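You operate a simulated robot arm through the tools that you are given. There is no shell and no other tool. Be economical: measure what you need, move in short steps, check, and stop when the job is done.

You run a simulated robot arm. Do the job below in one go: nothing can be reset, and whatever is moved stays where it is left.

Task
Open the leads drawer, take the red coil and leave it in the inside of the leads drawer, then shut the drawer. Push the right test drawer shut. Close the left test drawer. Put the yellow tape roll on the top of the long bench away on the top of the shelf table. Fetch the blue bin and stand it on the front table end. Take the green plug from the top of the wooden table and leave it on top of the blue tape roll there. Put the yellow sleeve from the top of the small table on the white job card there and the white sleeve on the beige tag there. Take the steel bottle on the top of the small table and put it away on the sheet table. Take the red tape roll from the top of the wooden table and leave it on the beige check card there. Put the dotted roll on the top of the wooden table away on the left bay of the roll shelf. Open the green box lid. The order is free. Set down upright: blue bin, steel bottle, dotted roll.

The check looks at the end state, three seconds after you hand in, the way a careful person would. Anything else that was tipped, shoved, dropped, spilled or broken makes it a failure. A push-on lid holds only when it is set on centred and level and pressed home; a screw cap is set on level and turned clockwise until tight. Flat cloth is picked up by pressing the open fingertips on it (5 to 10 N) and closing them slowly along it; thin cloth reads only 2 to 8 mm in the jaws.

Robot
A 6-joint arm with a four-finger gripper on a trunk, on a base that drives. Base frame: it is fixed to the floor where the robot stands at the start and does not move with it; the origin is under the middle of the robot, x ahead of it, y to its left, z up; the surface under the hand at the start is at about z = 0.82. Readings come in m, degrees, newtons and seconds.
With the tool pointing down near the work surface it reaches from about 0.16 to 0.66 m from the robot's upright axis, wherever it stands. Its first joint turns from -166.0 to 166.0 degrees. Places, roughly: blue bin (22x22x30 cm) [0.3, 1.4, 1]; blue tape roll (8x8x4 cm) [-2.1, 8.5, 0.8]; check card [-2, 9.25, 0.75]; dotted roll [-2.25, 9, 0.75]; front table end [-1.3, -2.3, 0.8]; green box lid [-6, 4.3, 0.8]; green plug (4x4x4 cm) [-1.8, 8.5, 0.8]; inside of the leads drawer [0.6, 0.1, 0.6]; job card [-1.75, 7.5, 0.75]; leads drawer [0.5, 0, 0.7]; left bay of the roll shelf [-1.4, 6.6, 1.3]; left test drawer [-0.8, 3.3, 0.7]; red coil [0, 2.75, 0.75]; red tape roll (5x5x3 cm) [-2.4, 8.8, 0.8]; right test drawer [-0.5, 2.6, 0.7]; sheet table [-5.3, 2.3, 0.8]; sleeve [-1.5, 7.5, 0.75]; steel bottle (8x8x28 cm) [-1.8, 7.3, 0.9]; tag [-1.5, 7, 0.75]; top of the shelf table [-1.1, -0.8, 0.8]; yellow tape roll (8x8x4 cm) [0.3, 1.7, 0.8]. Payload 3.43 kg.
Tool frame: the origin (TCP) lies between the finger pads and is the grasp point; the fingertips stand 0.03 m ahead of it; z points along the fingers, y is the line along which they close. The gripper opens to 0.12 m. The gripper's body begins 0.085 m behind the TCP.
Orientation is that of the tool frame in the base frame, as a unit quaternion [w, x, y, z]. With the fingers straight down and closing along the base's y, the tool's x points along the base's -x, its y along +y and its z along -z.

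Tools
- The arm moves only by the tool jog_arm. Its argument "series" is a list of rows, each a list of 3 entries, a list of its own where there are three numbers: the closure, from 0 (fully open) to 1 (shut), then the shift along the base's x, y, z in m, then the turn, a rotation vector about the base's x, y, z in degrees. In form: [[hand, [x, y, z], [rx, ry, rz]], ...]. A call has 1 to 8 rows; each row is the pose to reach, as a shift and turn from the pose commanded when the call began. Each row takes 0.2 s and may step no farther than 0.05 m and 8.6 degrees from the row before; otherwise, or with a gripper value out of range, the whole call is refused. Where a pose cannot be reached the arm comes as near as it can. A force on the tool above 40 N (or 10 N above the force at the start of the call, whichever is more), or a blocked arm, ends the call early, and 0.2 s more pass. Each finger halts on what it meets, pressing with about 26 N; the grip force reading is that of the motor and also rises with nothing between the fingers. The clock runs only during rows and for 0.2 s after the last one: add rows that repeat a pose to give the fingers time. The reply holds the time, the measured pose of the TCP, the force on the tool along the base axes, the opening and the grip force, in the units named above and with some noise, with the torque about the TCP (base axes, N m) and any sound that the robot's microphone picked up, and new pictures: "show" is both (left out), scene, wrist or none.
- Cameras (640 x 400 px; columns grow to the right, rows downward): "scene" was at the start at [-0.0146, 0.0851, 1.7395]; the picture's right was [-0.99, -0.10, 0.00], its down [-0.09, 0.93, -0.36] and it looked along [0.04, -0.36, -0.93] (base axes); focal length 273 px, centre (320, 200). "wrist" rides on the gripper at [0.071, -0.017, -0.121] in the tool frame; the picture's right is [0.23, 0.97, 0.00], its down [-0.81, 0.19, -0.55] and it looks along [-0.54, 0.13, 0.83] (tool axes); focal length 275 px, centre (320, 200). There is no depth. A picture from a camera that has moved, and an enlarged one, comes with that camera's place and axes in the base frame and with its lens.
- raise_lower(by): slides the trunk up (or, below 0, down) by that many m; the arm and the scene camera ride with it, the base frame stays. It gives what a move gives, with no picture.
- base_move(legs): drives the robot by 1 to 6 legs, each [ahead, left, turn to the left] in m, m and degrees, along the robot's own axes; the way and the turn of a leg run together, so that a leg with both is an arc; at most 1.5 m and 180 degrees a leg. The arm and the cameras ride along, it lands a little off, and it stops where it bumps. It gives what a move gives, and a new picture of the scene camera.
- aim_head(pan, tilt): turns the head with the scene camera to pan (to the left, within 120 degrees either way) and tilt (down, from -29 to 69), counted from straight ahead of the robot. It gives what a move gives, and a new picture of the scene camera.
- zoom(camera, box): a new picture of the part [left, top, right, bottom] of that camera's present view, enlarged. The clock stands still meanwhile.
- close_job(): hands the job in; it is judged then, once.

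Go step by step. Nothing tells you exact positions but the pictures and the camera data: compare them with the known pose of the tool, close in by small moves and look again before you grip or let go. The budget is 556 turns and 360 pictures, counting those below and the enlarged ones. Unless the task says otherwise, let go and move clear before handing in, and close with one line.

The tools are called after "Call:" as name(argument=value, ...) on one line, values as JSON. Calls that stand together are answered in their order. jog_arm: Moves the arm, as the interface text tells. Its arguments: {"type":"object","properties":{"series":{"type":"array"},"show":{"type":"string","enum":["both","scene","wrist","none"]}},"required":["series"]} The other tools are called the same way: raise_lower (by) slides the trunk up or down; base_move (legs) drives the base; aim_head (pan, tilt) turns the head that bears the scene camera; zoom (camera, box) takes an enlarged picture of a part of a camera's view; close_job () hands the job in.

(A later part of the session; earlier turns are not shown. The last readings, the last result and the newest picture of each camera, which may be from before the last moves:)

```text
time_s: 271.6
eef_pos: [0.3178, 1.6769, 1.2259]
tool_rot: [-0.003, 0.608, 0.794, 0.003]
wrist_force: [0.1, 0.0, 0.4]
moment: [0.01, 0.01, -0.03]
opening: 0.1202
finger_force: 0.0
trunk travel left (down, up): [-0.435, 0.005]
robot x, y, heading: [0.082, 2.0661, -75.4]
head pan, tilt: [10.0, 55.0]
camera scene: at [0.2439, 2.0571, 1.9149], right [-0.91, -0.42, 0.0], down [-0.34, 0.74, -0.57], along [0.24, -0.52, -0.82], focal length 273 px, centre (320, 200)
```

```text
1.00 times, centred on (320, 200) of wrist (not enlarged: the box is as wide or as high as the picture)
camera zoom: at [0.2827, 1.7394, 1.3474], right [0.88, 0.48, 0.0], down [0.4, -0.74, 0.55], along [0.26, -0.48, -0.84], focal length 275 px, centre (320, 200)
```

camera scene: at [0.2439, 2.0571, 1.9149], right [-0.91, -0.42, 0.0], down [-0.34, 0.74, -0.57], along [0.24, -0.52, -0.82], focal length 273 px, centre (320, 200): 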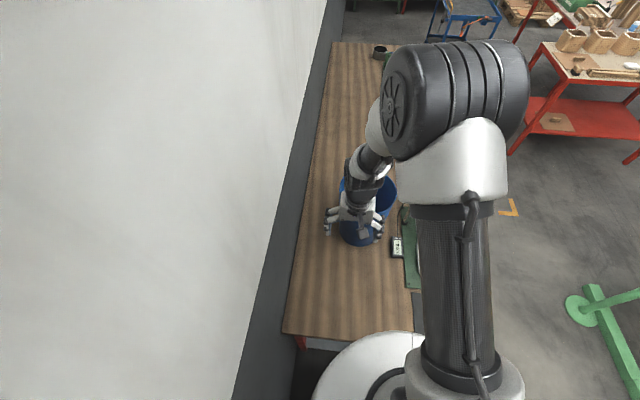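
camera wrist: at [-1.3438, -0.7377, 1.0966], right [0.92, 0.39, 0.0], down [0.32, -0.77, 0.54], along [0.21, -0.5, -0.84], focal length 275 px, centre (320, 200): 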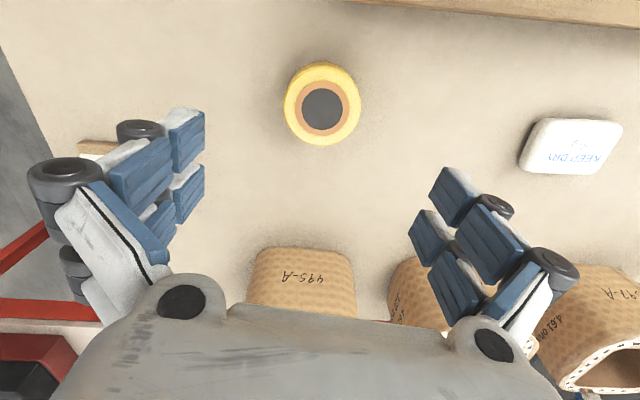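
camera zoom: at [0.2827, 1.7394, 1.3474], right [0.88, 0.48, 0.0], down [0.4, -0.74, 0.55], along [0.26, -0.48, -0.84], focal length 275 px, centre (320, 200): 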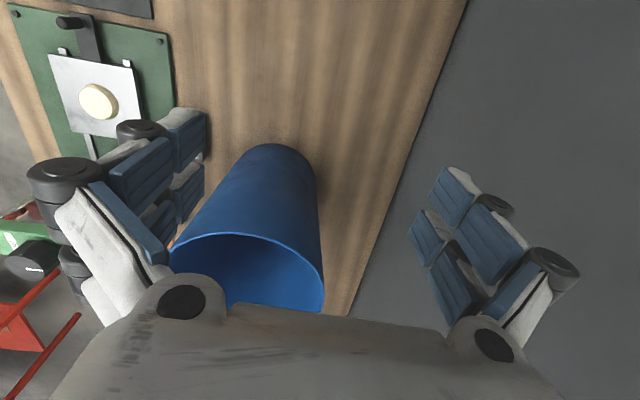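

I rotate the tool 90° so it closes radially across the near rim, moving over the rim at about (0.304, 1.52).

Call:
jog_arm(series=[[0, [0, 0, 0], [0, 0, 8.5]], [0, [0, 0, 0], [0, 0, 17]], [0, [0, 0, 0], [0, 0, 25.5]], [0, [0, 0, 0], [0, 0, 34]], [0, [0, 0, 0], [0, 0, 42.5]], [0, [0, -0.03, 0], [0, 0, 51]], [0, [0, -0.06, 0], [0, 0, 59.5]], [0, [0, -0.09, 0], [0, 0, 68]]], show="none")

Call:
jog_arm(series=[[0, [0, -0.025, 0], [0, 0, 8]], [0, [-0.007, -0.045, 0], [0, 0, 16]], [0, [-0.014, -0.069, 0], [0, 0, 22]]], show="wrist")

```text
time_s: 273.4
eef_pos: [0.317, 1.5849, 1.2241]
tool_rot: [-0.004, 0.059, 0.998, 0.001]
wrist_force: [0.2, 0.3, 0.8]
moment: [0.04, 0.02, 0.01]
opening: 0.1199
finger_force: 0.1
trunk travel left (down, up): [-0.435, 0.005]
robot x, y, heading: [0.0855, 2.0664, -75.5]
head pan, tilt: [10.0, 55.0]
```

```text
time_s: 274.2
eef_pos: [0.3036, 1.5167, 1.2253]
tool_rot: [-0.005, -0.132, 0.991, -0.001]
wrist_force: [-0.3, -0.1, 0.2]
moment: [0.01, 0.02, -0.01]
opening: 0.12
finger_force: 0.1
trunk travel left (down, up): [-0.435, 0.005]
robot x, y, heading: [0.0844, 2.0686, -75.1]
head pan, tilt: [10.0, 55.0]
camera wrist: at [0.2407, 1.4802, 1.3472], right [-0.48, 0.88, 0.0], down [0.74, 0.4, 0.55], along [0.48, 0.26, -0.84], focal length 275 px, centre (320, 200)
```

wrist: 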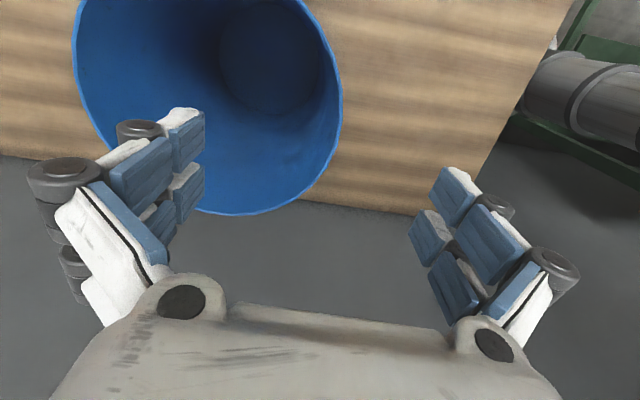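

Rim circle: centre (0.339, 1.434), radius 0.106. I align the jaws on the near rim and descend over the wall.

Call:
jog_arm(series=[[0, [0.008, 0.019, 0], [0, 0, 0]], [0, [0.008, 0.019, -0.04], [0, 0, 0]], [0, [0.008, 0.019, -0.08], [0, 0, 0]], [0, [0.008, 0.019, -0.1], [0, 0, 0]]], show="wrist")

```text
time_s: 275.2
eef_pos: [0.3098, 1.5333, 1.1259]
tool_rot: [-0.004, -0.132, 0.991, 0.0]
wrist_force: [-0.8, -0.5, -0.6]
moment: [0.01, 0.03, -0.01]
opening: 0.12
finger_force: 0.0
trunk travel left (down, up): [-0.435, 0.005]
robot x, y, heading: [0.0834, 2.0675, -75.5]
head pan, tilt: [10.0, 55.0]
camera wrist: at [0.2465, 1.4982, 1.2479], right [-0.48, 0.88, 0.0], down [0.74, 0.4, 0.55], along [0.48, 0.26, -0.84], focal length 275 px, centre (320, 200)
```

wrist: 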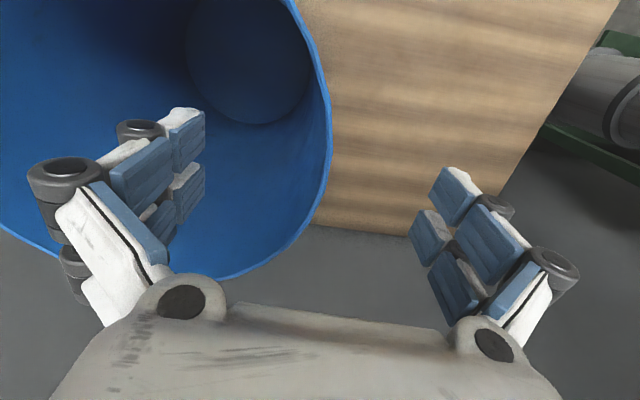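

The rim lies between the fingers. I descend another 6 cm and close.

Call:
jog_arm(series=[[0, [0, 0, -0.03], [0, 0, 0]], [0, [0, 0, -0.062], [0, 0, 0]], [0.4, [0, 0, -0.062], [0, 0, 0]], [0.6, [0, 0, -0.062], [0, 0, 0]], [0.8, [0, 0, -0.062], [0, 0, 0]], [0.9, [0, 0, -0.062], [0, 0, 0]], [1, [0, 0, -0.062], [0, 0, 0]], [1, [0, 0, -0.062], [0, 0, 0]]], show="wrist")

```text
time_s: 277.0
eef_pos: [0.31, 1.5364, 1.0629]
tool_rot: [-0.004, -0.131, 0.991, -0.001]
wrist_force: [-0.1, -1.1, -0.9]
moment: [0.0, -0.01, 0.01]
opening: 0.034
finger_force: 2.5
trunk travel left (down, up): [-0.435, 0.005]
robot x, y, heading: [0.0802, 2.0639, -75.4]
head pan, tilt: [10.0, 55.0]
camera wrist: at [0.2469, 1.5012, 1.1844], right [-0.48, 0.88, 0.0], down [0.74, 0.4, 0.55], along [0.48, 0.26, -0.84], focal length 275 px, centre (320, 200)
```

wrist: 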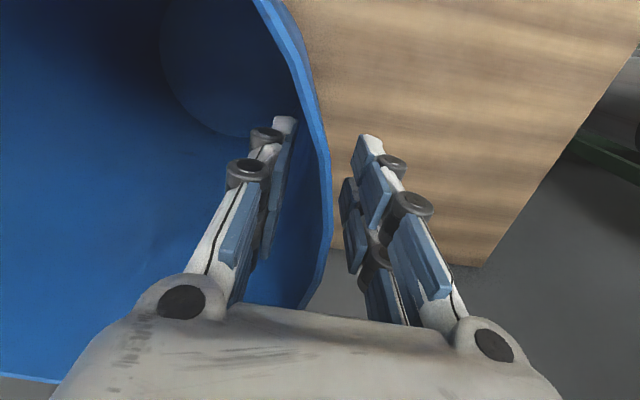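

Continue closing on the wall.

Call:
jog_arm(series=[[1, [0, 0, 0], [0, 0, 0]], [1, [0, 0, 0], [0, 0, 0]], [1, [0, 0, 0], [0, 0, 0]]], show="wrist")

```text
time_s: 277.8
eef_pos: [0.3102, 1.5344, 1.063]
tool_rot: [-0.004, -0.13, 0.991, -0.001]
wrist_force: [-0.6, -2.0, 1.4]
moment: [-1.23, -0.37, -0.46]
opening: 0.0099
finger_force: 25.8
trunk travel left (down, up): [-0.435, 0.005]
robot x, y, heading: [0.0828, 2.0658, -75.4]
head pan, tilt: [10.0, 55.0]
camera wrist: at [0.2466, 1.5007, 1.1848], right [-0.47, 0.88, 0.0], down [0.74, 0.4, 0.55], along [0.48, 0.26, -0.84], focal length 275 px, centre (320, 200)
```

wrist: 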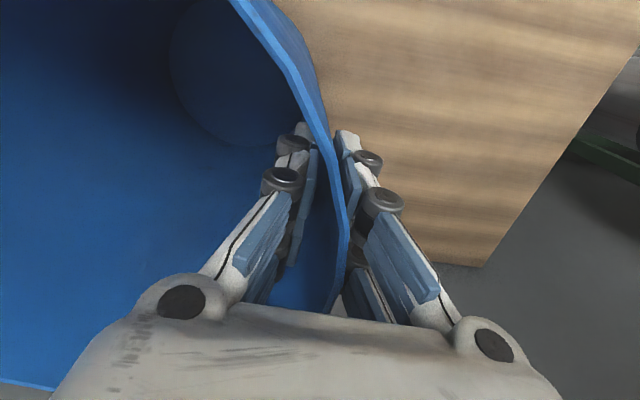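

Gripped on the wall (1 cm). I lift gently and watch the load.

Call:
jog_arm(series=[[1, [0, 0, 0.01], [0, 0, 0]], [1, [0, 0, 0.025], [0, 0, 0]], [1, [0, 0, 0.04], [0, 0, 0]], [1, [0, 0, 0.06], [0, 0, 0]], [1, [0, 0, 0.06], [0, 0, 0]]], show="both")

```text
time_s: 279.0
eef_pos: [0.3108, 1.5357, 1.1237]
tool_rot: [-0.004, -0.131, 0.991, 0.0]
wrist_force: [0.5, 0.1, -8.5]
moment: [0.72, 0.29, 0.0]
opening: 0.0066
finger_force: 26.0
trunk travel left (down, up): [-0.435, 0.005]
robot x, y, heading: [0.0858, 2.0707, -75.6]
head pan, tilt: [10.0, 55.0]
camera scene: at [0.2445, 2.0555, 1.9148], right [-0.91, -0.42, 0.0], down [-0.34, 0.75, -0.57], along [0.24, -0.52, -0.82], focal length 273 px, centre (320, 200)
camera wrist: at [0.2474, 1.5002, 1.2448], right [-0.48, 0.88, 0.0], down [0.74, 0.4, 0.55], along [0.48, 0.26, -0.84], focal length 275 px, centre (320, 200)
```

scene: 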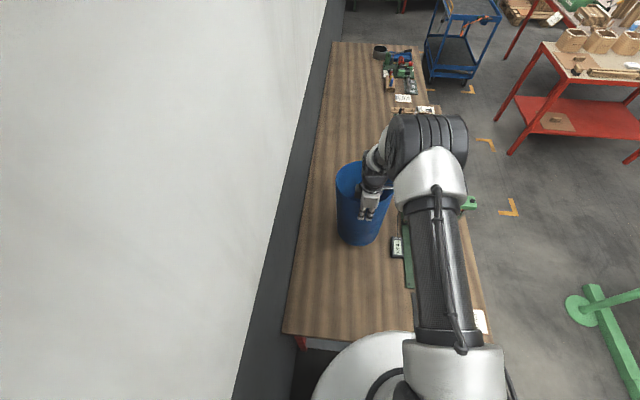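
wrist: 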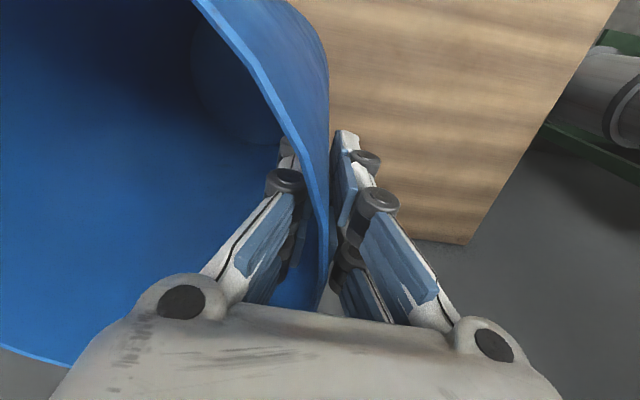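

The bin weighs about 0.85 kg and holds with a slight tilt. I lift it more and draw it toward the robot so it clears the press.

Call:
jog_arm(series=[[1, [0, 0, 0.03], [0, 0, 0]], [1, [0, 0, 0.06], [0, 0, 0]], [1, [0, 0, 0.09], [0, 0, 0]], [1, [0, 0, 0.12], [0, 0, 0]], [1, [-0.012, 0.028, 0.14], [0, 0, 0]], [1, [-0.025, 0.06, 0.15], [0, 0, 0]], [1, [-0.04, 0.095, 0.15], [0, 0, 0]], [1, [-0.055, 0.13, 0.15], [0, 0, 0]]], show="both")

```text
time_s: 280.8
eef_pos: [0.2571, 1.6656, 1.2779]
tool_rot: [-0.004, -0.132, 0.991, -0.001]
wrist_force: [0.4, 0.0, -8.1]
moment: [0.62, 0.24, -0.01]
opening: 0.0066
finger_force: 25.8
trunk travel left (down, up): [-0.435, 0.005]
robot x, y, heading: [0.0849, 2.067, -75.2]
head pan, tilt: [10.0, 55.0]
camera scene: at [0.2433, 2.0586, 1.915], right [-0.91, -0.42, 0.0], down [-0.34, 0.74, -0.57], along [0.24, -0.52, -0.82], focal length 273 px, centre (320, 200)
camera wrist: at [0.1934, 1.6305, 1.3994], right [-0.48, 0.88, 0.0], down [0.74, 0.4, 0.55], along [0.48, 0.26, -0.84], focal length 275 px, centre (320, 200)
```

scene: 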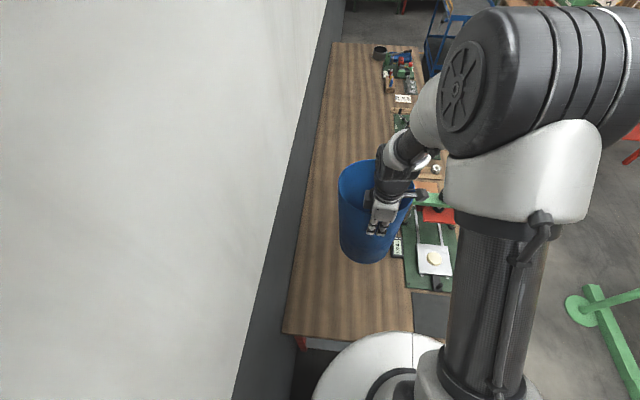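
wrist: 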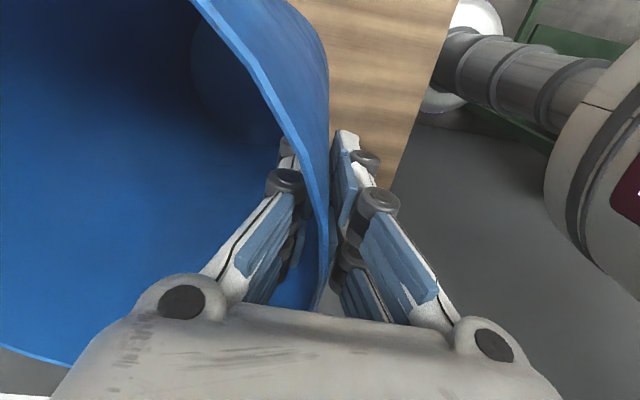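

I raise and retract it a little more for press clearance, then drive out.

Call:
jog_arm(series=[[1, [-0.012, 0.025, 0.03], [0, 0, 0]], [1, [-0.024, 0.05, 0.06], [0, 0, 0]], [1, [-0.028, 0.06, 0.09], [0, 0, 0]]], show="none")

Call:
base_move(legs=[[-0.02, -0.95, 0]])

```text
time_s: 281.6
eef_pos: [0.2251, 1.7292, 1.3639]
tool_rot: [-0.004, -0.131, 0.991, 0.0]
wrist_force: [0.0, 0.3, -9.3]
moment: [0.72, 0.29, 0.02]
opening: 0.0068
finger_force: 26.1
trunk travel left (down, up): [-0.435, 0.005]
robot x, y, heading: [0.0855, 2.0691, -75.3]
head pan, tilt: [10.0, 55.0]
```

```text
time_s: 286.5
eef_pos: [-0.6739, 1.5033, 1.3637]
tool_rot: [-0.004, -0.142, 0.99, 0.001]
wrist_force: [-0.4, 0.1, -9.1]
moment: [0.68, 0.28, -0.02]
opening: 0.0065
finger_force: 26.2
trunk travel left (down, up): [-0.435, 0.005]
robot x, y, heading: [-0.8275, 1.8395, -74.1]
head pan, tilt: [10.0, 55.0]
camera scene: at [-0.6637, 1.8325, 1.9149], right [-0.9, -0.44, 0.0], down [-0.36, 0.74, -0.57], along [0.25, -0.52, -0.82], focal length 273 px, centre (320, 200)
```

scene: 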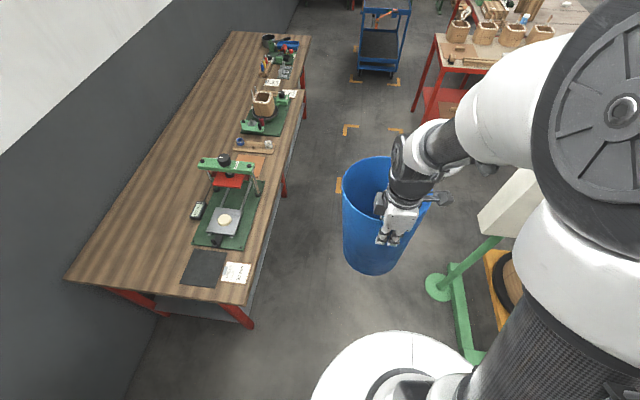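

Clear. I carry the bin south along the same corridor and around the west end of the shelf table.

Call:
base_move(legs=[[0.95, 0.09, 0], [0.74, -0.49, 0], [0.12, -1.38, 0]])

Call:
aim_head(pan=25, tilt=35)

```text
time_s: 301.6
eef_pos: [-1.876, -0.6749, 1.3619]
tool_rot: [-0.003, -0.135, 0.991, 0.003]
wrist_force: [-1.0, -1.8, -8.0]
moment: [0.7, 0.29, -0.01]
opening: 0.0056
finger_force: 25.7
trunk travel left (down, up): [-0.435, 0.005]
robot x, y, heading: [-2.019, -0.3339, -75.0]
head pan, tilt: [10.0, 55.0]
stopped in leg 3: the robot was blocked; the commanded pose is now the measured one
camera scene: at [-1.8603, -0.347, 1.9152], right [-0.91, -0.42, 0.0], down [-0.35, 0.74, -0.57], along [0.24, -0.52, -0.82], focal length 273 px, centre (320, 200)
```

scene: 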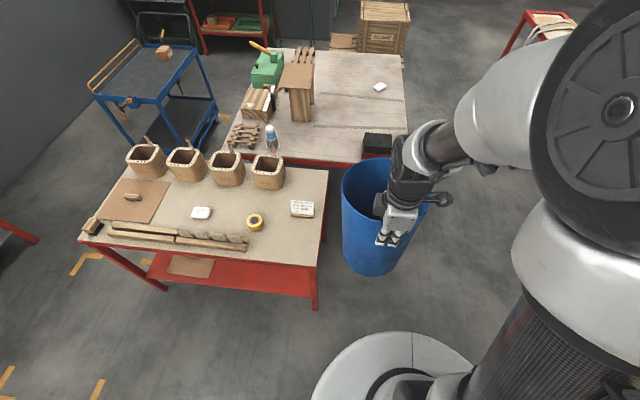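

```text
time_s: 302.5
eef_pos: [-1.8711, -0.6738, 1.3627]
tool_rot: [-0.005, -0.135, 0.991, 0.002]
wrist_force: [0.6, 0.5, -8.6]
moment: [0.71, 0.3, 0.01]
opening: 0.0058
finger_force: 25.8
trunk travel left (down, up): [-0.435, 0.005]
robot x, y, heading: [-2.0159, -0.3357, -75.0]
head pan, tilt: [25.0, 35.0]
camera scene: at [-1.8298, -0.3476, 1.943], right [-0.77, -0.64, 0.0], down [-0.37, 0.44, -0.82], along [0.53, -0.63, -0.57], focal length 273 px, centre (320, 200)
```

scene: 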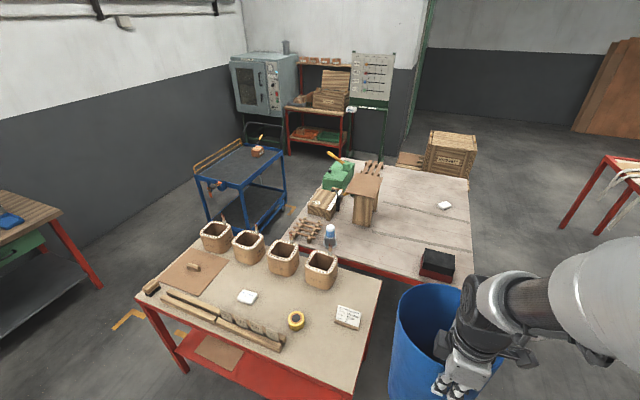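

The base was stopped by something on the west side. I look there.

Call:
aim_head(pan=-100, tilt=60)

```text
time_s: 304.5
eef_pos: [-1.8729, -0.6742, 1.3622]
tool_rot: [-0.005, -0.134, 0.991, 0.002]
wrist_force: [0.3, 0.3, -8.4]
moment: [0.72, 0.29, -0.02]
opening: 0.0061
finger_force: 25.6
trunk travel left (down, up): [-0.435, 0.005]
robot x, y, heading: [-2.0196, -0.337, -74.9]
head pan, tilt: [-100.0, 60.0]
camera scene: at [-1.9532, -0.2863, 1.9089], right [-0.09, 1.0, 0.0], down [0.86, 0.08, -0.5], along [-0.5, -0.04, -0.87], focal length 273 px, centre (320, 200)
```

scene: 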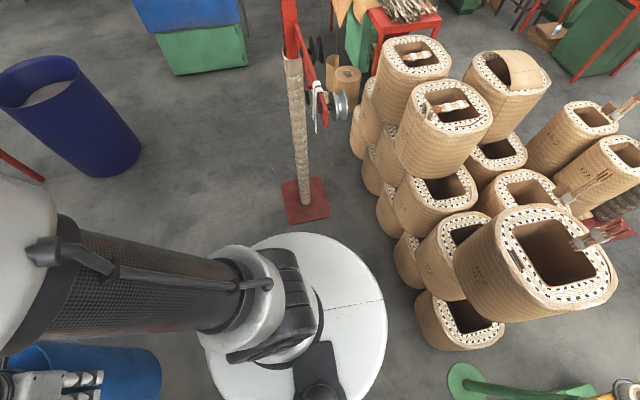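

A cable reel beside the base must be what I touched. I ease away east first, then go south past the table corner.

Call:
base_move(legs=[[0, 0.06, 0], [0.44, -0.18, 0], [0.57, -0.38, 0]])

Call:
aim_head(pan=60, tilt=35)

Call:
aim_head(pan=-120, tilt=40)

```text
time_s: 311.2
eef_pos: [-2.0754, -1.7664, 1.3622]
tool_rot: [-0.004, -0.138, 0.99, 0.001]
wrist_force: [0.2, -0.2, -8.9]
moment: [0.72, 0.29, 0.0]
opening: 0.0058
finger_force: 25.9
trunk travel left (down, up): [-0.435, 0.005]
robot x, y, heading: [-2.2203, -1.4263, -74.5]
head pan, tilt: [-100.0, 60.0]
camera scene: at [-2.1585, -1.3793, 1.9089], right [-0.1, 1.0, 0.0], down [0.86, 0.08, -0.5], along [-0.5, -0.05, -0.87], focal length 273 px, centre (320, 200)
```

scene: 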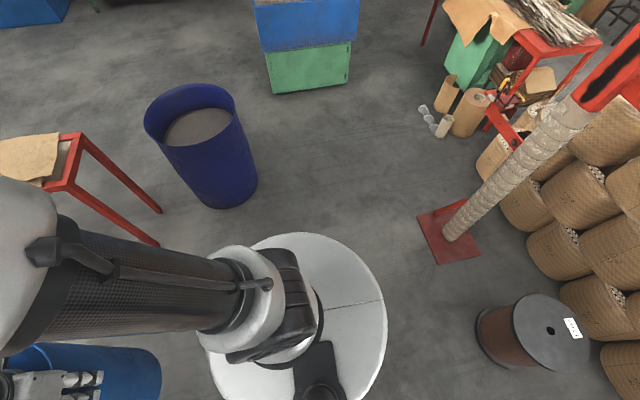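

```text
time_s: 313.7
eef_pos: [-2.0756, -1.7667, 1.3629]
tool_rot: [-0.004, -0.138, 0.99, 0.002]
wrist_force: [-0.6, 0.2, -8.2]
moment: [0.7, 0.29, -0.01]
opening: 0.006
finger_force: 25.8
trunk travel left (down, up): [-0.435, 0.005]
robot x, y, heading: [-2.2217, -1.4286, -74.6]
head pan, tilt: [60.0, 35.0]
camera scene: at [-2.0068, -1.3951, 1.9432], right [-0.25, -0.97, 0.0], down [-0.56, 0.14, -0.82], along [0.79, -0.21, -0.57], focal length 273 px, centre (320, 200)
```

scene: 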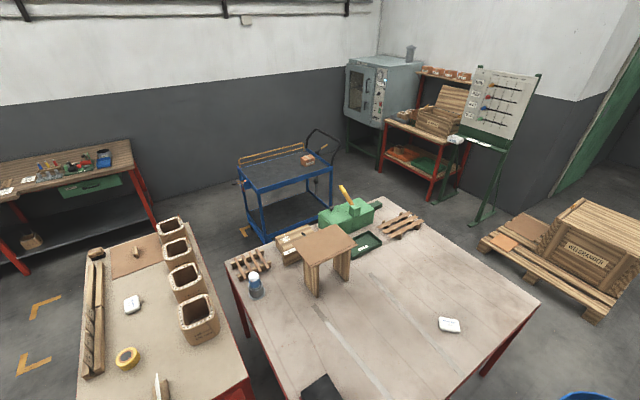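

```text
time_s: 316.4
eef_pos: [-2.0747, -1.7658, 1.3624]
tool_rot: [-0.004, -0.139, 0.99, 0.002]
wrist_force: [-0.6, -1.0, -8.5]
moment: [0.72, 0.34, 0.0]
opening: 0.006
finger_force: 26.2
trunk travel left (down, up): [-0.435, 0.005]
robot x, y, heading: [-2.224, -1.427, -74.6]
head pan, tilt: [-120.0, 40.0]
camera scene: at [-2.1744, -1.3516, 1.9357], right [0.25, 0.97, 0.0], down [0.62, -0.16, -0.77], along [-0.74, 0.19, -0.64], focal length 273 px, centre (320, 200)
```

scene: 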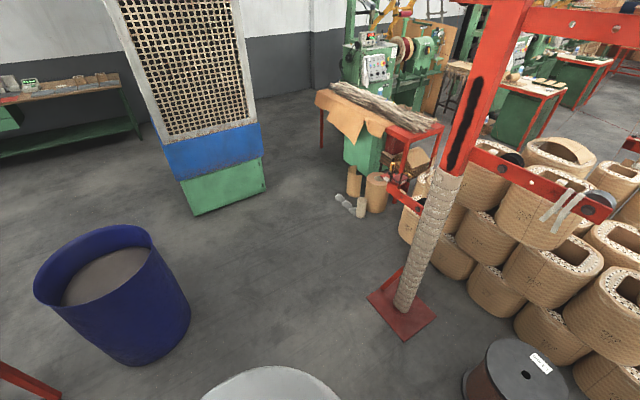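

Target spot about (-1.25, -2.28) on the free south end of the second table. I drive around its southwest corner and turn to face north.

Call:
base_move(legs=[[1.116, -0.18, 0], [0.59, 0.46, 0], [0, 0, 180]])

Call:
aim_head(pan=10, tilt=50)

```text
time_s: 333.1
eef_pos: [-1.6331, -2.6803, 1.3617]
tool_rot: [0.002, 0.992, 0.13, 0.004]
wrist_force: [0.6, 0.5, -9.4]
moment: [-0.71, -0.3, -0.01]
opening: 0.006
finger_force: 25.8
trunk travel left (down, up): [-0.435, 0.005]
robot x, y, heading: [-1.4947, -3.0187, 104.8]
head pan, tilt: [-120.0, 40.0]
camera scene: at [-1.542, -3.0954, 1.9356], right [-0.27, -0.96, 0.0], down [-0.62, 0.17, -0.77], along [0.74, -0.2, -0.64], focal length 273 px, centre (320, 200)
```

scene: 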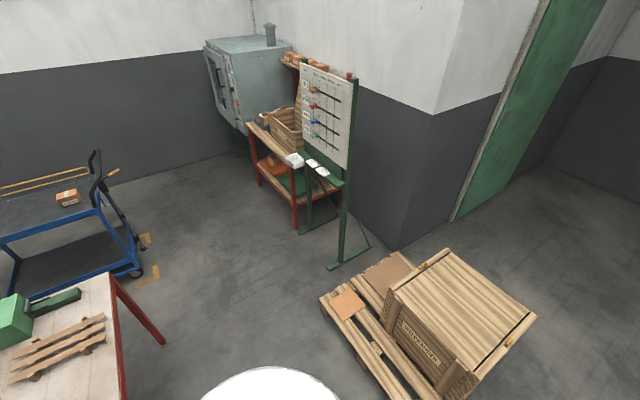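

```text
time_s: 335.2
eef_pos: [-1.6343, -2.6812, 1.363]
tool_rot: [0.002, 0.991, 0.131, 0.004]
wrist_force: [0.1, 0.1, -8.4]
moment: [-0.74, -0.3, -0.01]
opening: 0.006
finger_force: 26.0
trunk travel left (down, up): [-0.435, 0.005]
robot x, y, heading: [-1.4953, -3.0192, 104.8]
head pan, tilt: [10.0, 50.0]
camera scene: at [-1.6557, -3.0026, 1.9214], right [0.91, 0.41, 0.0], down [0.32, -0.7, -0.64], along [-0.27, 0.58, -0.77], focal length 273 px, centre (320, 200)
```

scene: 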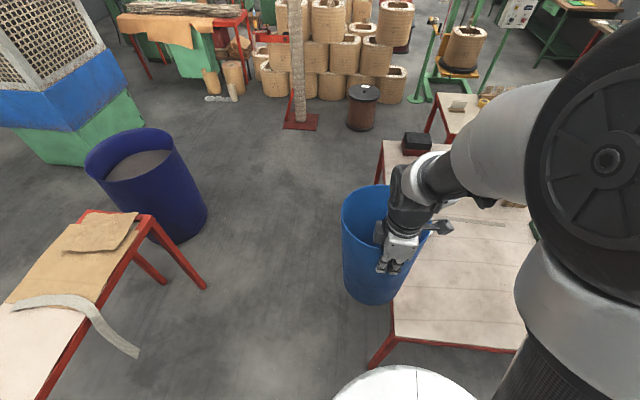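

I slide east to stand south of the table end.

Call:
base_move(legs=[[0.1, -0.472, 0]])

```text
time_s: 338.1
eef_pos: [-1.2092, -2.4663, 1.3632]
tool_rot: [0.002, 0.992, 0.129, 0.004]
wrist_force: [0.1, -0.1, -9.3]
moment: [-0.73, -0.29, 0.03]
opening: 0.006
finger_force: 26.0
trunk travel left (down, up): [-0.435, 0.005]
robot x, y, heading: [-1.0667, -2.8058, 104.5]
head pan, tilt: [10.0, 50.0]
camera scene: at [-1.2315, -2.788, 1.9214], right [0.91, 0.41, 0.0], down [0.32, -0.7, -0.64], along [-0.26, 0.59, -0.77], focal length 273 px, centre (320, 200)
```

scene: 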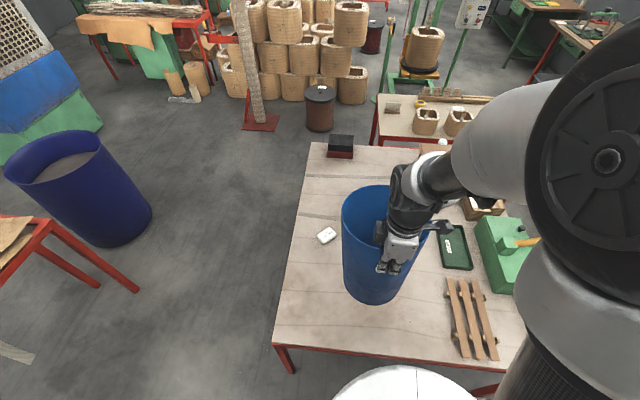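

The spot beneath the bin is clear. I move it slightly inward and lower it.

Call:
jog_arm(series=[[1, [-0.007, 0.025, 0], [0, 0, 0]], [1, [-0.014, 0.05, -0.02], [0, 0, 0]], [1, [-0.014, 0.05, -0.06], [0, 0, 0]], [1, [-0.014, 0.05, -0.1], [0, 0, 0]], [1, [-0.014, 0.05, -0.14], [0, 0, 0]], [1, [-0.014, 0.05, -0.18], [0, 0, 0]], [1, [-0.014, 0.05, -0.22], [0, 0, 0]], [1, [-0.014, 0.05, -0.25], [0, 0, 0]]], show="scene")

```text
time_s: 339.9
eef_pos: [-1.2237, -2.4133, 1.1095]
tool_rot: [0.001, 0.992, 0.128, 0.004]
wrist_force: [-0.9, 1.0, -8.9]
moment: [-0.67, -0.32, -0.03]
opening: 0.0061
finger_force: 26.6
trunk travel left (down, up): [-0.435, 0.005]
robot x, y, heading: [-1.0703, -2.8017, 104.1]
head pan, tilt: [10.0, 50.0]
camera scene: at [-1.2322, -2.7872, 1.9213], right [0.91, 0.41, 0.0], down [0.32, -0.7, -0.64], along [-0.26, 0.58, -0.77], focal length 273 px, centre (320, 200)
```

scene: 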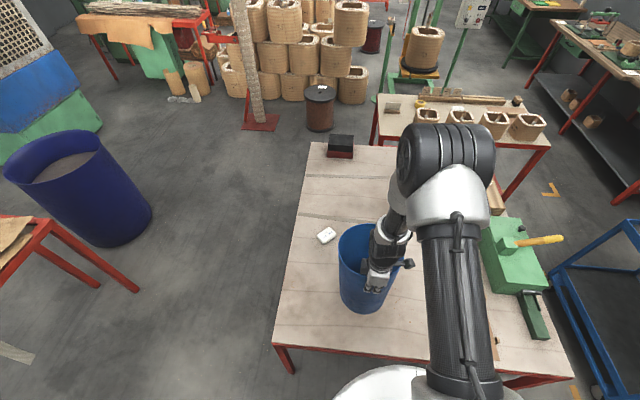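

Call:
jog_arm(series=[[1, [0, 0, -0.012], [0, 0, 0]], [1, [0, 0, -0.022], [0, 0, 0]], [1, [0, 0, -0.03], [0, 0, 0]], [1, [0, 0, -0.036], [0, 0, 0]], [1, [0, 0, -0.042], [0, 0, 0]]], show="none")

```text
time_s: 341.1
eef_pos: [-1.2223, -2.4144, 1.0694]
tool_rot: [0.002, 0.992, 0.129, 0.005]
wrist_force: [-0.9, 0.1, -8.6]
moment: [-0.67, -0.26, -0.02]
opening: 0.0056
finger_force: 26.3
trunk travel left (down, up): [-0.435, 0.005]
robot x, y, heading: [-1.0658, -2.8035, 104.0]
head pan, tilt: [10.0, 50.0]
```

Call:
jog_arm(series=[[1, [0, 0, -0.006], [0, 0, 0]], [1, [0, 0, -0.012], [0, 0, 0]], [1, [0, 0, -0.018], [0, 0, 0]], [1, [0, 0, -0.022], [0, 0, 0]], [1, [0, 0, -0.026], [0, 0, 0]]], show="none")

```text
time_s: 342.3
eef_pos: [-1.2219, -2.4164, 1.0456]
tool_rot: [0.002, 0.992, 0.129, 0.005]
wrist_force: [0.5, 0.5, -8.0]
moment: [-0.73, -0.28, 0.03]
opening: 0.006
finger_force: 25.8
trunk travel left (down, up): [-0.435, 0.005]
robot x, y, heading: [-1.07, -2.8051, 104.3]
head pan, tilt: [10.0, 50.0]
```

Call:
jog_arm(series=[[1, [0, 0, -0.005], [0, 0, 0]], [1, [0, 0, -0.01], [0, 0, 0]], [1, [0, 0, -0.015], [0, 0, 0]], [1, [0, 0, -0.02], [0, 0, 0]], [1, [0, 0, -0.025], [0, 0, 0]], [1, [0, 0, -0.03], [0, 0, 0]]], show="both")

```text
time_s: 343.7
eef_pos: [-1.2227, -2.4161, 1.0186]
tool_rot: [-0.001, 0.992, 0.127, 0.003]
wrist_force: [1.9, -4.7, 28.1]
moment: [1.42, 0.54, -0.45]
opening: 0.0068
finger_force: 26.2
trunk travel left (down, up): [-0.435, 0.005]
robot x, y, heading: [-1.0668, -2.8057, 104.5]
head pan, tilt: [10.0, 50.0]
camera scene: at [-1.2299, -2.7923, 1.9218], right [0.91, 0.41, 0.0], down [0.32, -0.7, -0.64], along [-0.27, 0.59, -0.76], focal length 273 px, centre (320, 200)
camera wrist: at [-1.1582, -2.3841, 1.1394], right [0.47, -0.88, 0.0], down [-0.74, -0.39, 0.55], along [-0.48, -0.26, -0.84], focal length 275 px, centre (320, 200)
```

scene: 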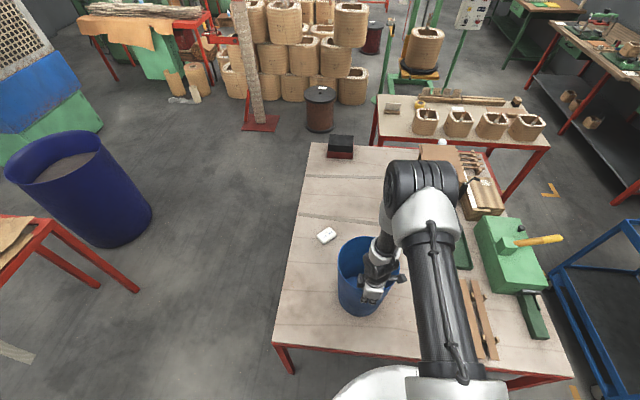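
wrist: 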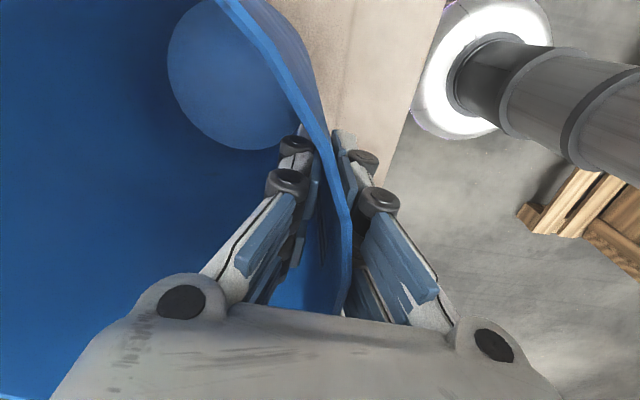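

The bin is on the table. I unload slightly and release, then rise.

Call:
jog_arm(series=[[1, [0, 0, 0.003], [0, 0, 0]], [0.9, [0, 0, 0.004], [0, 0, 0]], [0.8, [0, 0, 0.004], [0, 0, 0]], [0.6, [0, 0, 0.004], [0, 0, 0]], [0.5, [0, 0, 0.004], [0, 0, 0]], [0.5, [0, 0, 0.004], [0, 0, 0]], [0.5, [0, 0, 0.004], [0, 0, 0]]], show="wrist")

```text
time_s: 345.3
eef_pos: [-1.222, -2.4168, 1.0186]
tool_rot: [0.0, 0.992, 0.129, 0.004]
wrist_force: [-0.4, -0.1, -0.1]
moment: [0.02, 0.01, 0.02]
opening: 0.0597
finger_force: 0.0
trunk travel left (down, up): [-0.435, 0.005]
robot x, y, heading: [-1.0697, -2.8118, 104.4]
head pan, tilt: [10.0, 50.0]
camera wrist: at [-1.1581, -2.3831, 1.1406], right [0.47, -0.88, 0.01], down [-0.74, -0.39, 0.55], along [-0.48, -0.26, -0.84], focal length 275 px, centre (320, 200)
```

wrist: 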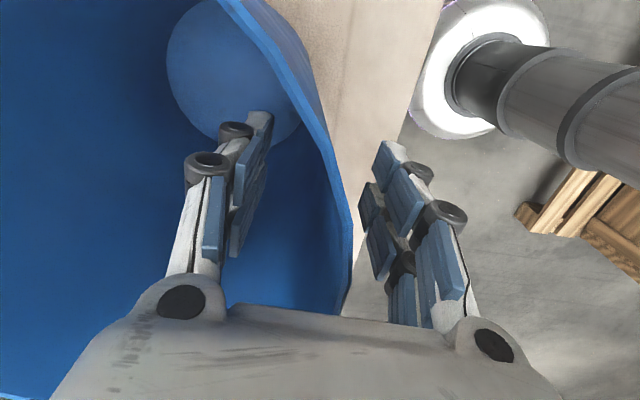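

Released cleanly. I rise straight up and look.

Call:
jog_arm(series=[[0.5, [0, 0, 0.04], [0, 0, 0]], [0.5, [0, 0, 0.08], [0, 0, 0]], [0.5, [0, 0, 0.12], [0, 0, 0]], [0.5, [0, 0, 0.16], [0, 0, 0]], [0.5, [0, 0, 0.2], [0, 0, 0]], [0.5, [0.01, -0.03, 0.23], [0, 0, 0]], [0.5, [0.02, -0.07, 0.25], [0, 0, 0]]], show="scene")

```text
time_s: 346.9
eef_pos: [-1.2023, -2.4865, 1.2673]
tool_rot: [0.001, 0.992, 0.129, 0.005]
wrist_force: [0.0, -0.4, 0.3]
moment: [0.04, 0.0, 0.01]
opening: 0.0597
finger_force: 0.1
trunk travel left (down, up): [-0.435, 0.005]
robot x, y, heading: [-1.0692, -2.806, 104.4]
head pan, tilt: [10.0, 50.0]
camera scene: at [-1.2311, -2.7911, 1.9215], right [0.91, 0.41, 0.0], down [0.32, -0.7, -0.64], along [-0.27, 0.59, -0.77], focal length 273 px, centre (320, 200)
```

scene: 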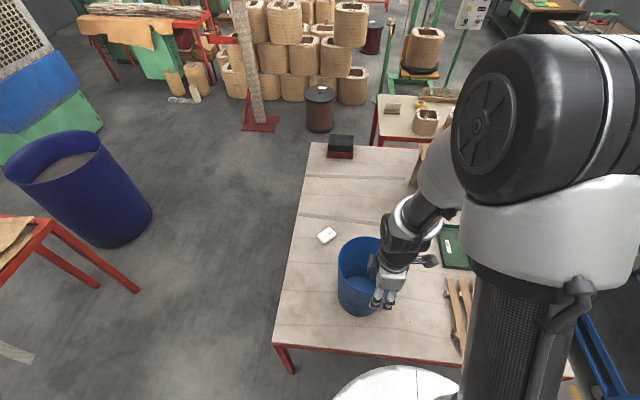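

The bin stands upright on the front table end. Next I go north to the small and wooden tables; first restore tool yaw, then retrace the path.

Call:
jog_arm(series=[[0, [0, 0, 0], [0, 0, -8.5]], [0, [0, 0, 0], [0, 0, -17]], [0, [0, 0, 0], [0, 0, -25.5]], [0, [0, 0, 0], [0, 0, -34]], [0, [0, 0, 0], [0, 0, -42.5]], [0, [0, 0, 0], [0, 0, -51]], [0, [0, 0, 0], [0, 0, -59.5]], [0, [0, 0, 0], [0, 0, -68]]], show="none")

Call:
jog_arm(series=[[0, [0, 0, 0], [0, 0, -8]], [0, [0, 0, 0], [0, 0, -16]], [0, [0, 0, 0], [0, 0, -22]]], show="none")

Call:
base_move(legs=[[-0.056, 0.563, 0], [0.62, 0.408, 0], [1.05, -0.2, 0], [0.609, -0.363, 0], [0.462, -0.212, 0], [0.058, -1.18, 0]])

```text
time_s: 348.7
eef_pos: [-1.2023, -2.4849, 1.2677]
tool_rot: [0.004, 0.893, -0.45, 0.002]
wrist_force: [0.4, 0.0, -0.5]
moment: [-0.01, 0.0, 0.01]
opening: 0.1201
finger_force: 0.1
trunk travel left (down, up): [-0.435, 0.005]
robot x, y, heading: [-1.0666, -2.8058, 104.4]
head pan, tilt: [10.0, 50.0]
```

```text
time_s: 349.5
eef_pos: [-1.2038, -2.4877, 1.2678]
tool_rot: [0.004, 0.791, -0.611, 0.002]
wrist_force: [0.2, 0.1, -0.3]
moment: [0.02, -0.01, -0.01]
opening: 0.12
finger_force: 0.0
trunk travel left (down, up): [-0.435, 0.005]
robot x, y, heading: [-1.0666, -2.806, 104.2]
head pan, tilt: [10.0, 50.0]
```

```text
time_s: 373.1
eef_pos: [-0.9458, 0.3913, 1.2679]
tool_rot: [0.005, 0.786, -0.619, 0.002]
wrist_force: [0.1, 0.3, 0.3]
moment: [0.01, 0.03, 0.02]
opening: 0.1199
finger_force: 0.1
trunk travel left (down, up): [-0.435, 0.005]
robot x, y, heading: [-0.8206, 0.0719, 103.1]
head pan, tilt: [10.0, 50.0]
camera scene: at [-0.9803, 0.0897, 1.9215], right [0.92, 0.39, 0.0], down [0.3, -0.7, -0.64], along [-0.25, 0.59, -0.77], focal length 273 px, centre (320, 200)
```

scene: 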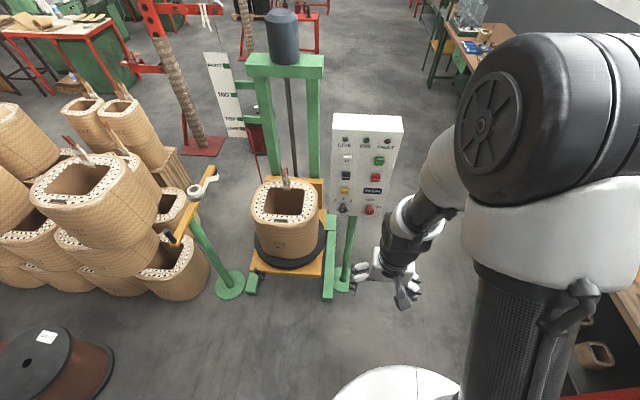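

Continue north in several legs past the panel and test bench.

Call:
base_move(legs=[[0.734, -0.499, 0], [0.993, 0.077, 0], [1.376, 0.4, 0], [1.4, 0.16, 0]])

Call:
aim_head(pan=-5, tilt=30)

```text
time_s: 396.0
eef_pos: [-2.1164, 4.7667, 1.2683]
tool_rot: [0.004, 0.788, -0.616, 0.002]
wrist_force: [0.6, -0.2, 0.0]
moment: [-0.02, 0.03, 0.05]
opening: 0.12
finger_force: 0.0
trunk travel left (down, up): [-0.435, 0.005]
robot x, y, heading: [-1.9831, 4.4445, 103.8]
head pan, tilt: [10.0, 50.0]
camera scene: at [-2.1472, 4.465, 1.9215], right [0.92, 0.4, 0.0], down [0.31, -0.7, -0.64], along [-0.26, 0.59, -0.77], focal length 273 px, centre (320, 200)
```

scene: 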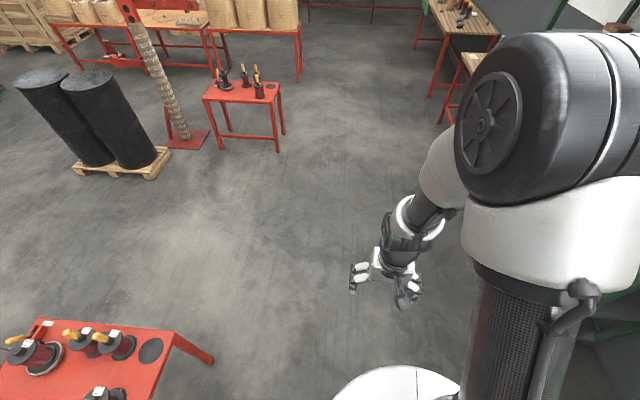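

```text
time_s: 396.8
eef_pos: [-2.1158, 4.7645, 1.2671]
tool_rot: [0.004, 0.789, -0.614, 0.002]
wrist_force: [0.0, -0.9, -0.2]
moment: [-0.03, 0.03, -0.02]
opening: 0.1201
finger_force: 0.2
trunk travel left (down, up): [-0.435, 0.005]
robot x, y, heading: [-1.9846, 4.4444, 103.2]
head pan, tilt: [-5.0, 30.0]
camera scene: at [-2.1301, 4.4837, 1.9509], right [0.99, 0.15, 0.0], down [0.08, -0.49, -0.87], along [-0.13, 0.86, -0.5], focal length 273 px, centre (320, 200)
```

scene: 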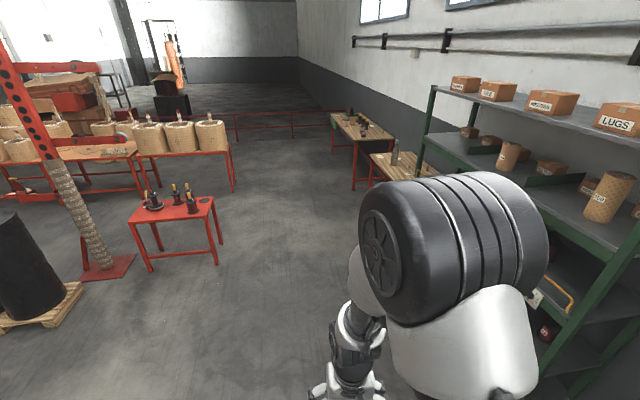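

Racks and tables are ahead on the right. I drive on to stand near the small table.

Call:
base_move(legs=[[1.0, -0.02, 0], [0.95, 0, 0]])

Call:
aim_head(pan=-35, tilt=40)

```text
time_s: 406.5
eef_pos: [-2.5393, 6.6557, 1.2692]
tool_rot: [0.004, 0.783, -0.622, 0.002]
wrist_force: [0.3, -0.7, 0.0]
moment: [-0.02, 0.01, 0.02]
opening: 0.1202
finger_force: 0.1
trunk travel left (down, up): [-0.435, 0.005]
robot x, y, heading: [-2.4131, 6.3327, 102.8]
head pan, tilt: [-5.0, 30.0]
camera scene: at [-2.5581, 6.3724, 1.951], right [0.99, 0.13, 0.0], down [0.07, -0.5, -0.87], along [-0.12, 0.86, -0.5], focal length 273 px, centre (320, 200)
```

scene: 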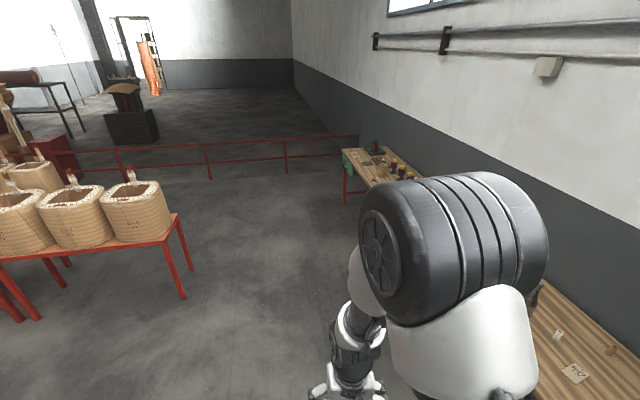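

```text
time_s: 407.4
eef_pos: [-2.5395, 6.6558, 1.2688]
tool_rot: [0.004, 0.783, -0.622, 0.002]
wrist_force: [0.3, -0.5, 0.4]
moment: [0.03, -0.01, -0.02]
opening: 0.1201
finger_force: 0.1
trunk travel left (down, up): [-0.435, 0.005]
robot x, y, heading: [-2.4181, 6.3331, 102.3]
head pan, tilt: [-35.0, 40.0]
camera scene: at [-2.5139, 6.3613, 1.9357], right [0.93, -0.38, 0.0], down [-0.24, -0.59, -0.77], along [0.29, 0.71, -0.64], focal length 273 px, centre (320, 200)
```

scene: 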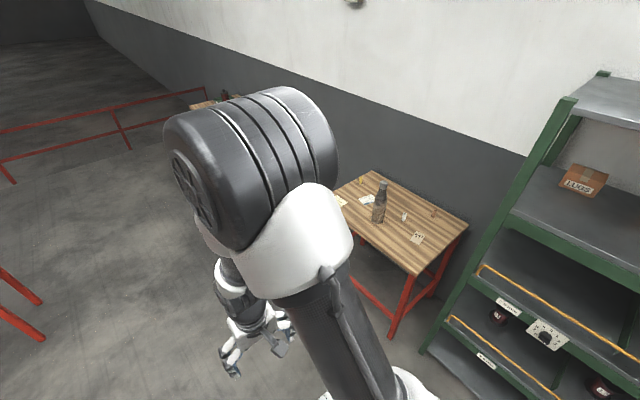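

The small table is in view. Zoom in.

Call:
zoom(camera="scene", box=[320, 160, 480, 290])

```text
3.08 times, centred on (400, 225) of scene
camera zoom: at [-2.5139, 6.3613, 1.9357], right [0.93, -0.38, 0.0], down [-0.24, -0.59, -0.77], along [0.29, 0.71, -0.64], focal length 840 px, centre (74, 123)
```

zoom: 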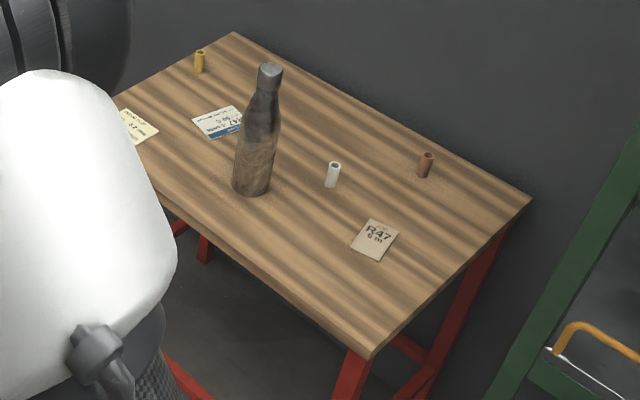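

The objects are clear: yellow sleeve ≈(-1.67,7.68), job card ≈(-1.71,7.50), white sleeve ≈(-1.61,7.25), tag ≈(-1.62,7.10), bottle ≈(-1.76,7.31). I drive beside the table and face it.

Call:
base_move(legs=[[0.89, -0.3, 0], [0, 0, -85], [0.13, 0, 0]])

Call:
aim_head(pan=10, tilt=60)

Call:
zoom(camera="wrist", box=[0, 0, 640, 400])

```text
time_s: 416.8
eef_pos: [-1.867, 7.4521, 1.2684]
tool_rot: [-0.005, -0.147, 0.989, 0.001]
wrist_force: [0.4, -0.4, -0.5]
moment: [0.02, 0.05, 0.04]
opening: 0.1199
finger_force: 0.1
trunk travel left (down, up): [-0.435, 0.005]
robot x, y, heading: [-2.1804, 7.3099, 16.4]
head pan, tilt: [-35.0, 40.0]
camera scene: at [-2.1588, 7.4084, 1.9357], right [-0.32, -0.95, 0.0], down [-0.61, 0.2, -0.77], along [0.73, -0.24, -0.64], focal length 273 px, centre (320, 200)
```

scene: 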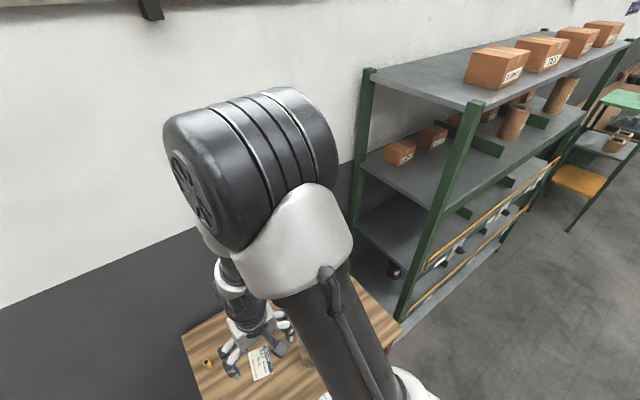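

```text
time_s: 417.9
eef_pos: [-1.8675, 7.4524, 1.268]
tool_rot: [-0.005, -0.147, 0.989, 0.002]
wrist_force: [-0.1, -0.4, 0.2]
moment: [-0.03, 0.06, -0.02]
opening: 0.1203
finger_force: 0.0
trunk travel left (down, up): [-0.435, 0.005]
robot x, y, heading: [-2.179, 7.3079, 16.7]
head pan, tilt: [10.0, 60.0]
camera scene: at [-2.1792, 7.4652, 1.9089], right [0.44, -0.9, 0.0], down [-0.78, -0.38, -0.5], along [0.45, 0.22, -0.87], focal length 273 px, centre (320, 200)
```

scene: 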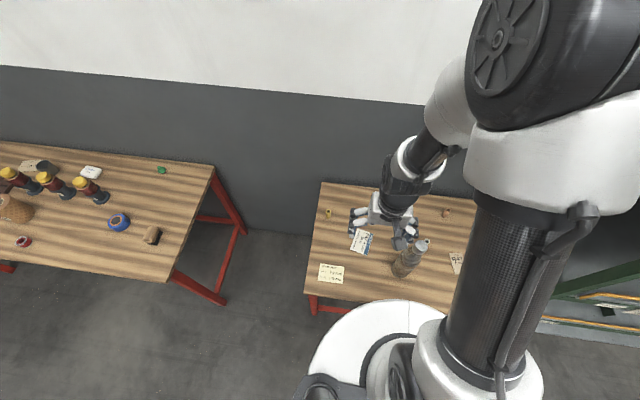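

```text
1.00 times, centred on (320, 200) of wrist (not enlarged: the box is as wide or as high as the picture)
camera zoom: at [-1.9289, 7.4147, 1.3899], right [-0.5, 0.86, 0.01], down [0.73, 0.42, 0.55], along [0.47, 0.28, -0.84], focal length 275 px, centre (320, 200)
```

zoom: 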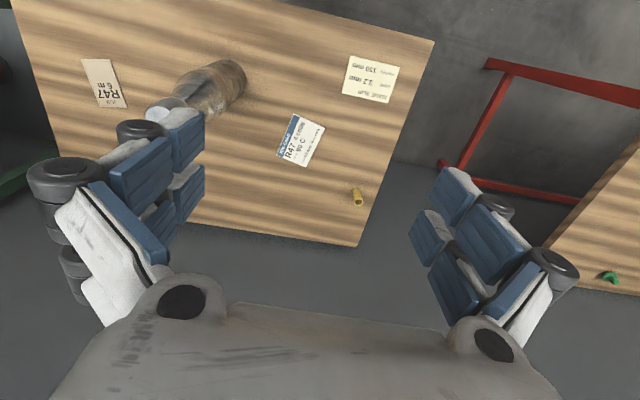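

I shift 0.12 m left for better reach, then move above the yellow sleeve at (-1.655, 7.685).

Call:
base_move(legs=[[0, 0.12, 0]])

Call:
jog_arm(series=[[0.3, [0.04, 0.02, -0.01], [0, 0, 0]], [0.5, [0.08, 0.04, -0.02], [0, 0, 0]], [0.5, [0.12, 0.06, -0.03], [0, 0, 0]], [0.5, [0.16, 0.08, -0.04], [0, 0, 0]], [0.5, [0.2, 0.1, -0.05], [0, 0, 0]], [0.5, [0.235, 0.12, -0.08], [0, 0, 0]], [0.5, [0.235, 0.12, -0.12], [0, 0, 0]], [0.5, [0.235, 0.12, -0.16], [0, 0, 0]]], show="wrist")

```text
time_s: 419.2
eef_pos: [-1.9001, 7.5628, 1.2686]
tool_rot: [-0.004, -0.147, 0.989, 0.001]
wrist_force: [0.4, 0.1, -0.1]
moment: [-0.02, 0.01, -0.01]
opening: 0.1199
finger_force: 0.1
trunk travel left (down, up): [-0.435, 0.005]
robot x, y, heading: [-2.2106, 7.416, 16.5]
head pan, tilt: [10.0, 60.0]
camera scene: at [-2.2124, 7.5767, 1.9089], right [0.44, -0.9, 0.0], down [-0.78, -0.38, -0.5], along [0.45, 0.22, -0.87], focal length 273 px, centre (320, 200)
```

scene: 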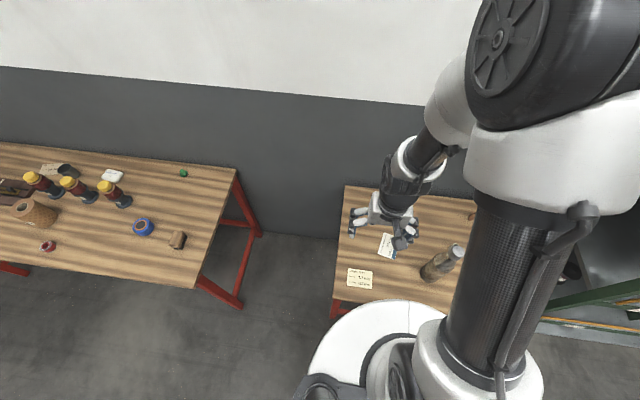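

```text
refused: row 6 steps farther than a row can; nothing moved
```

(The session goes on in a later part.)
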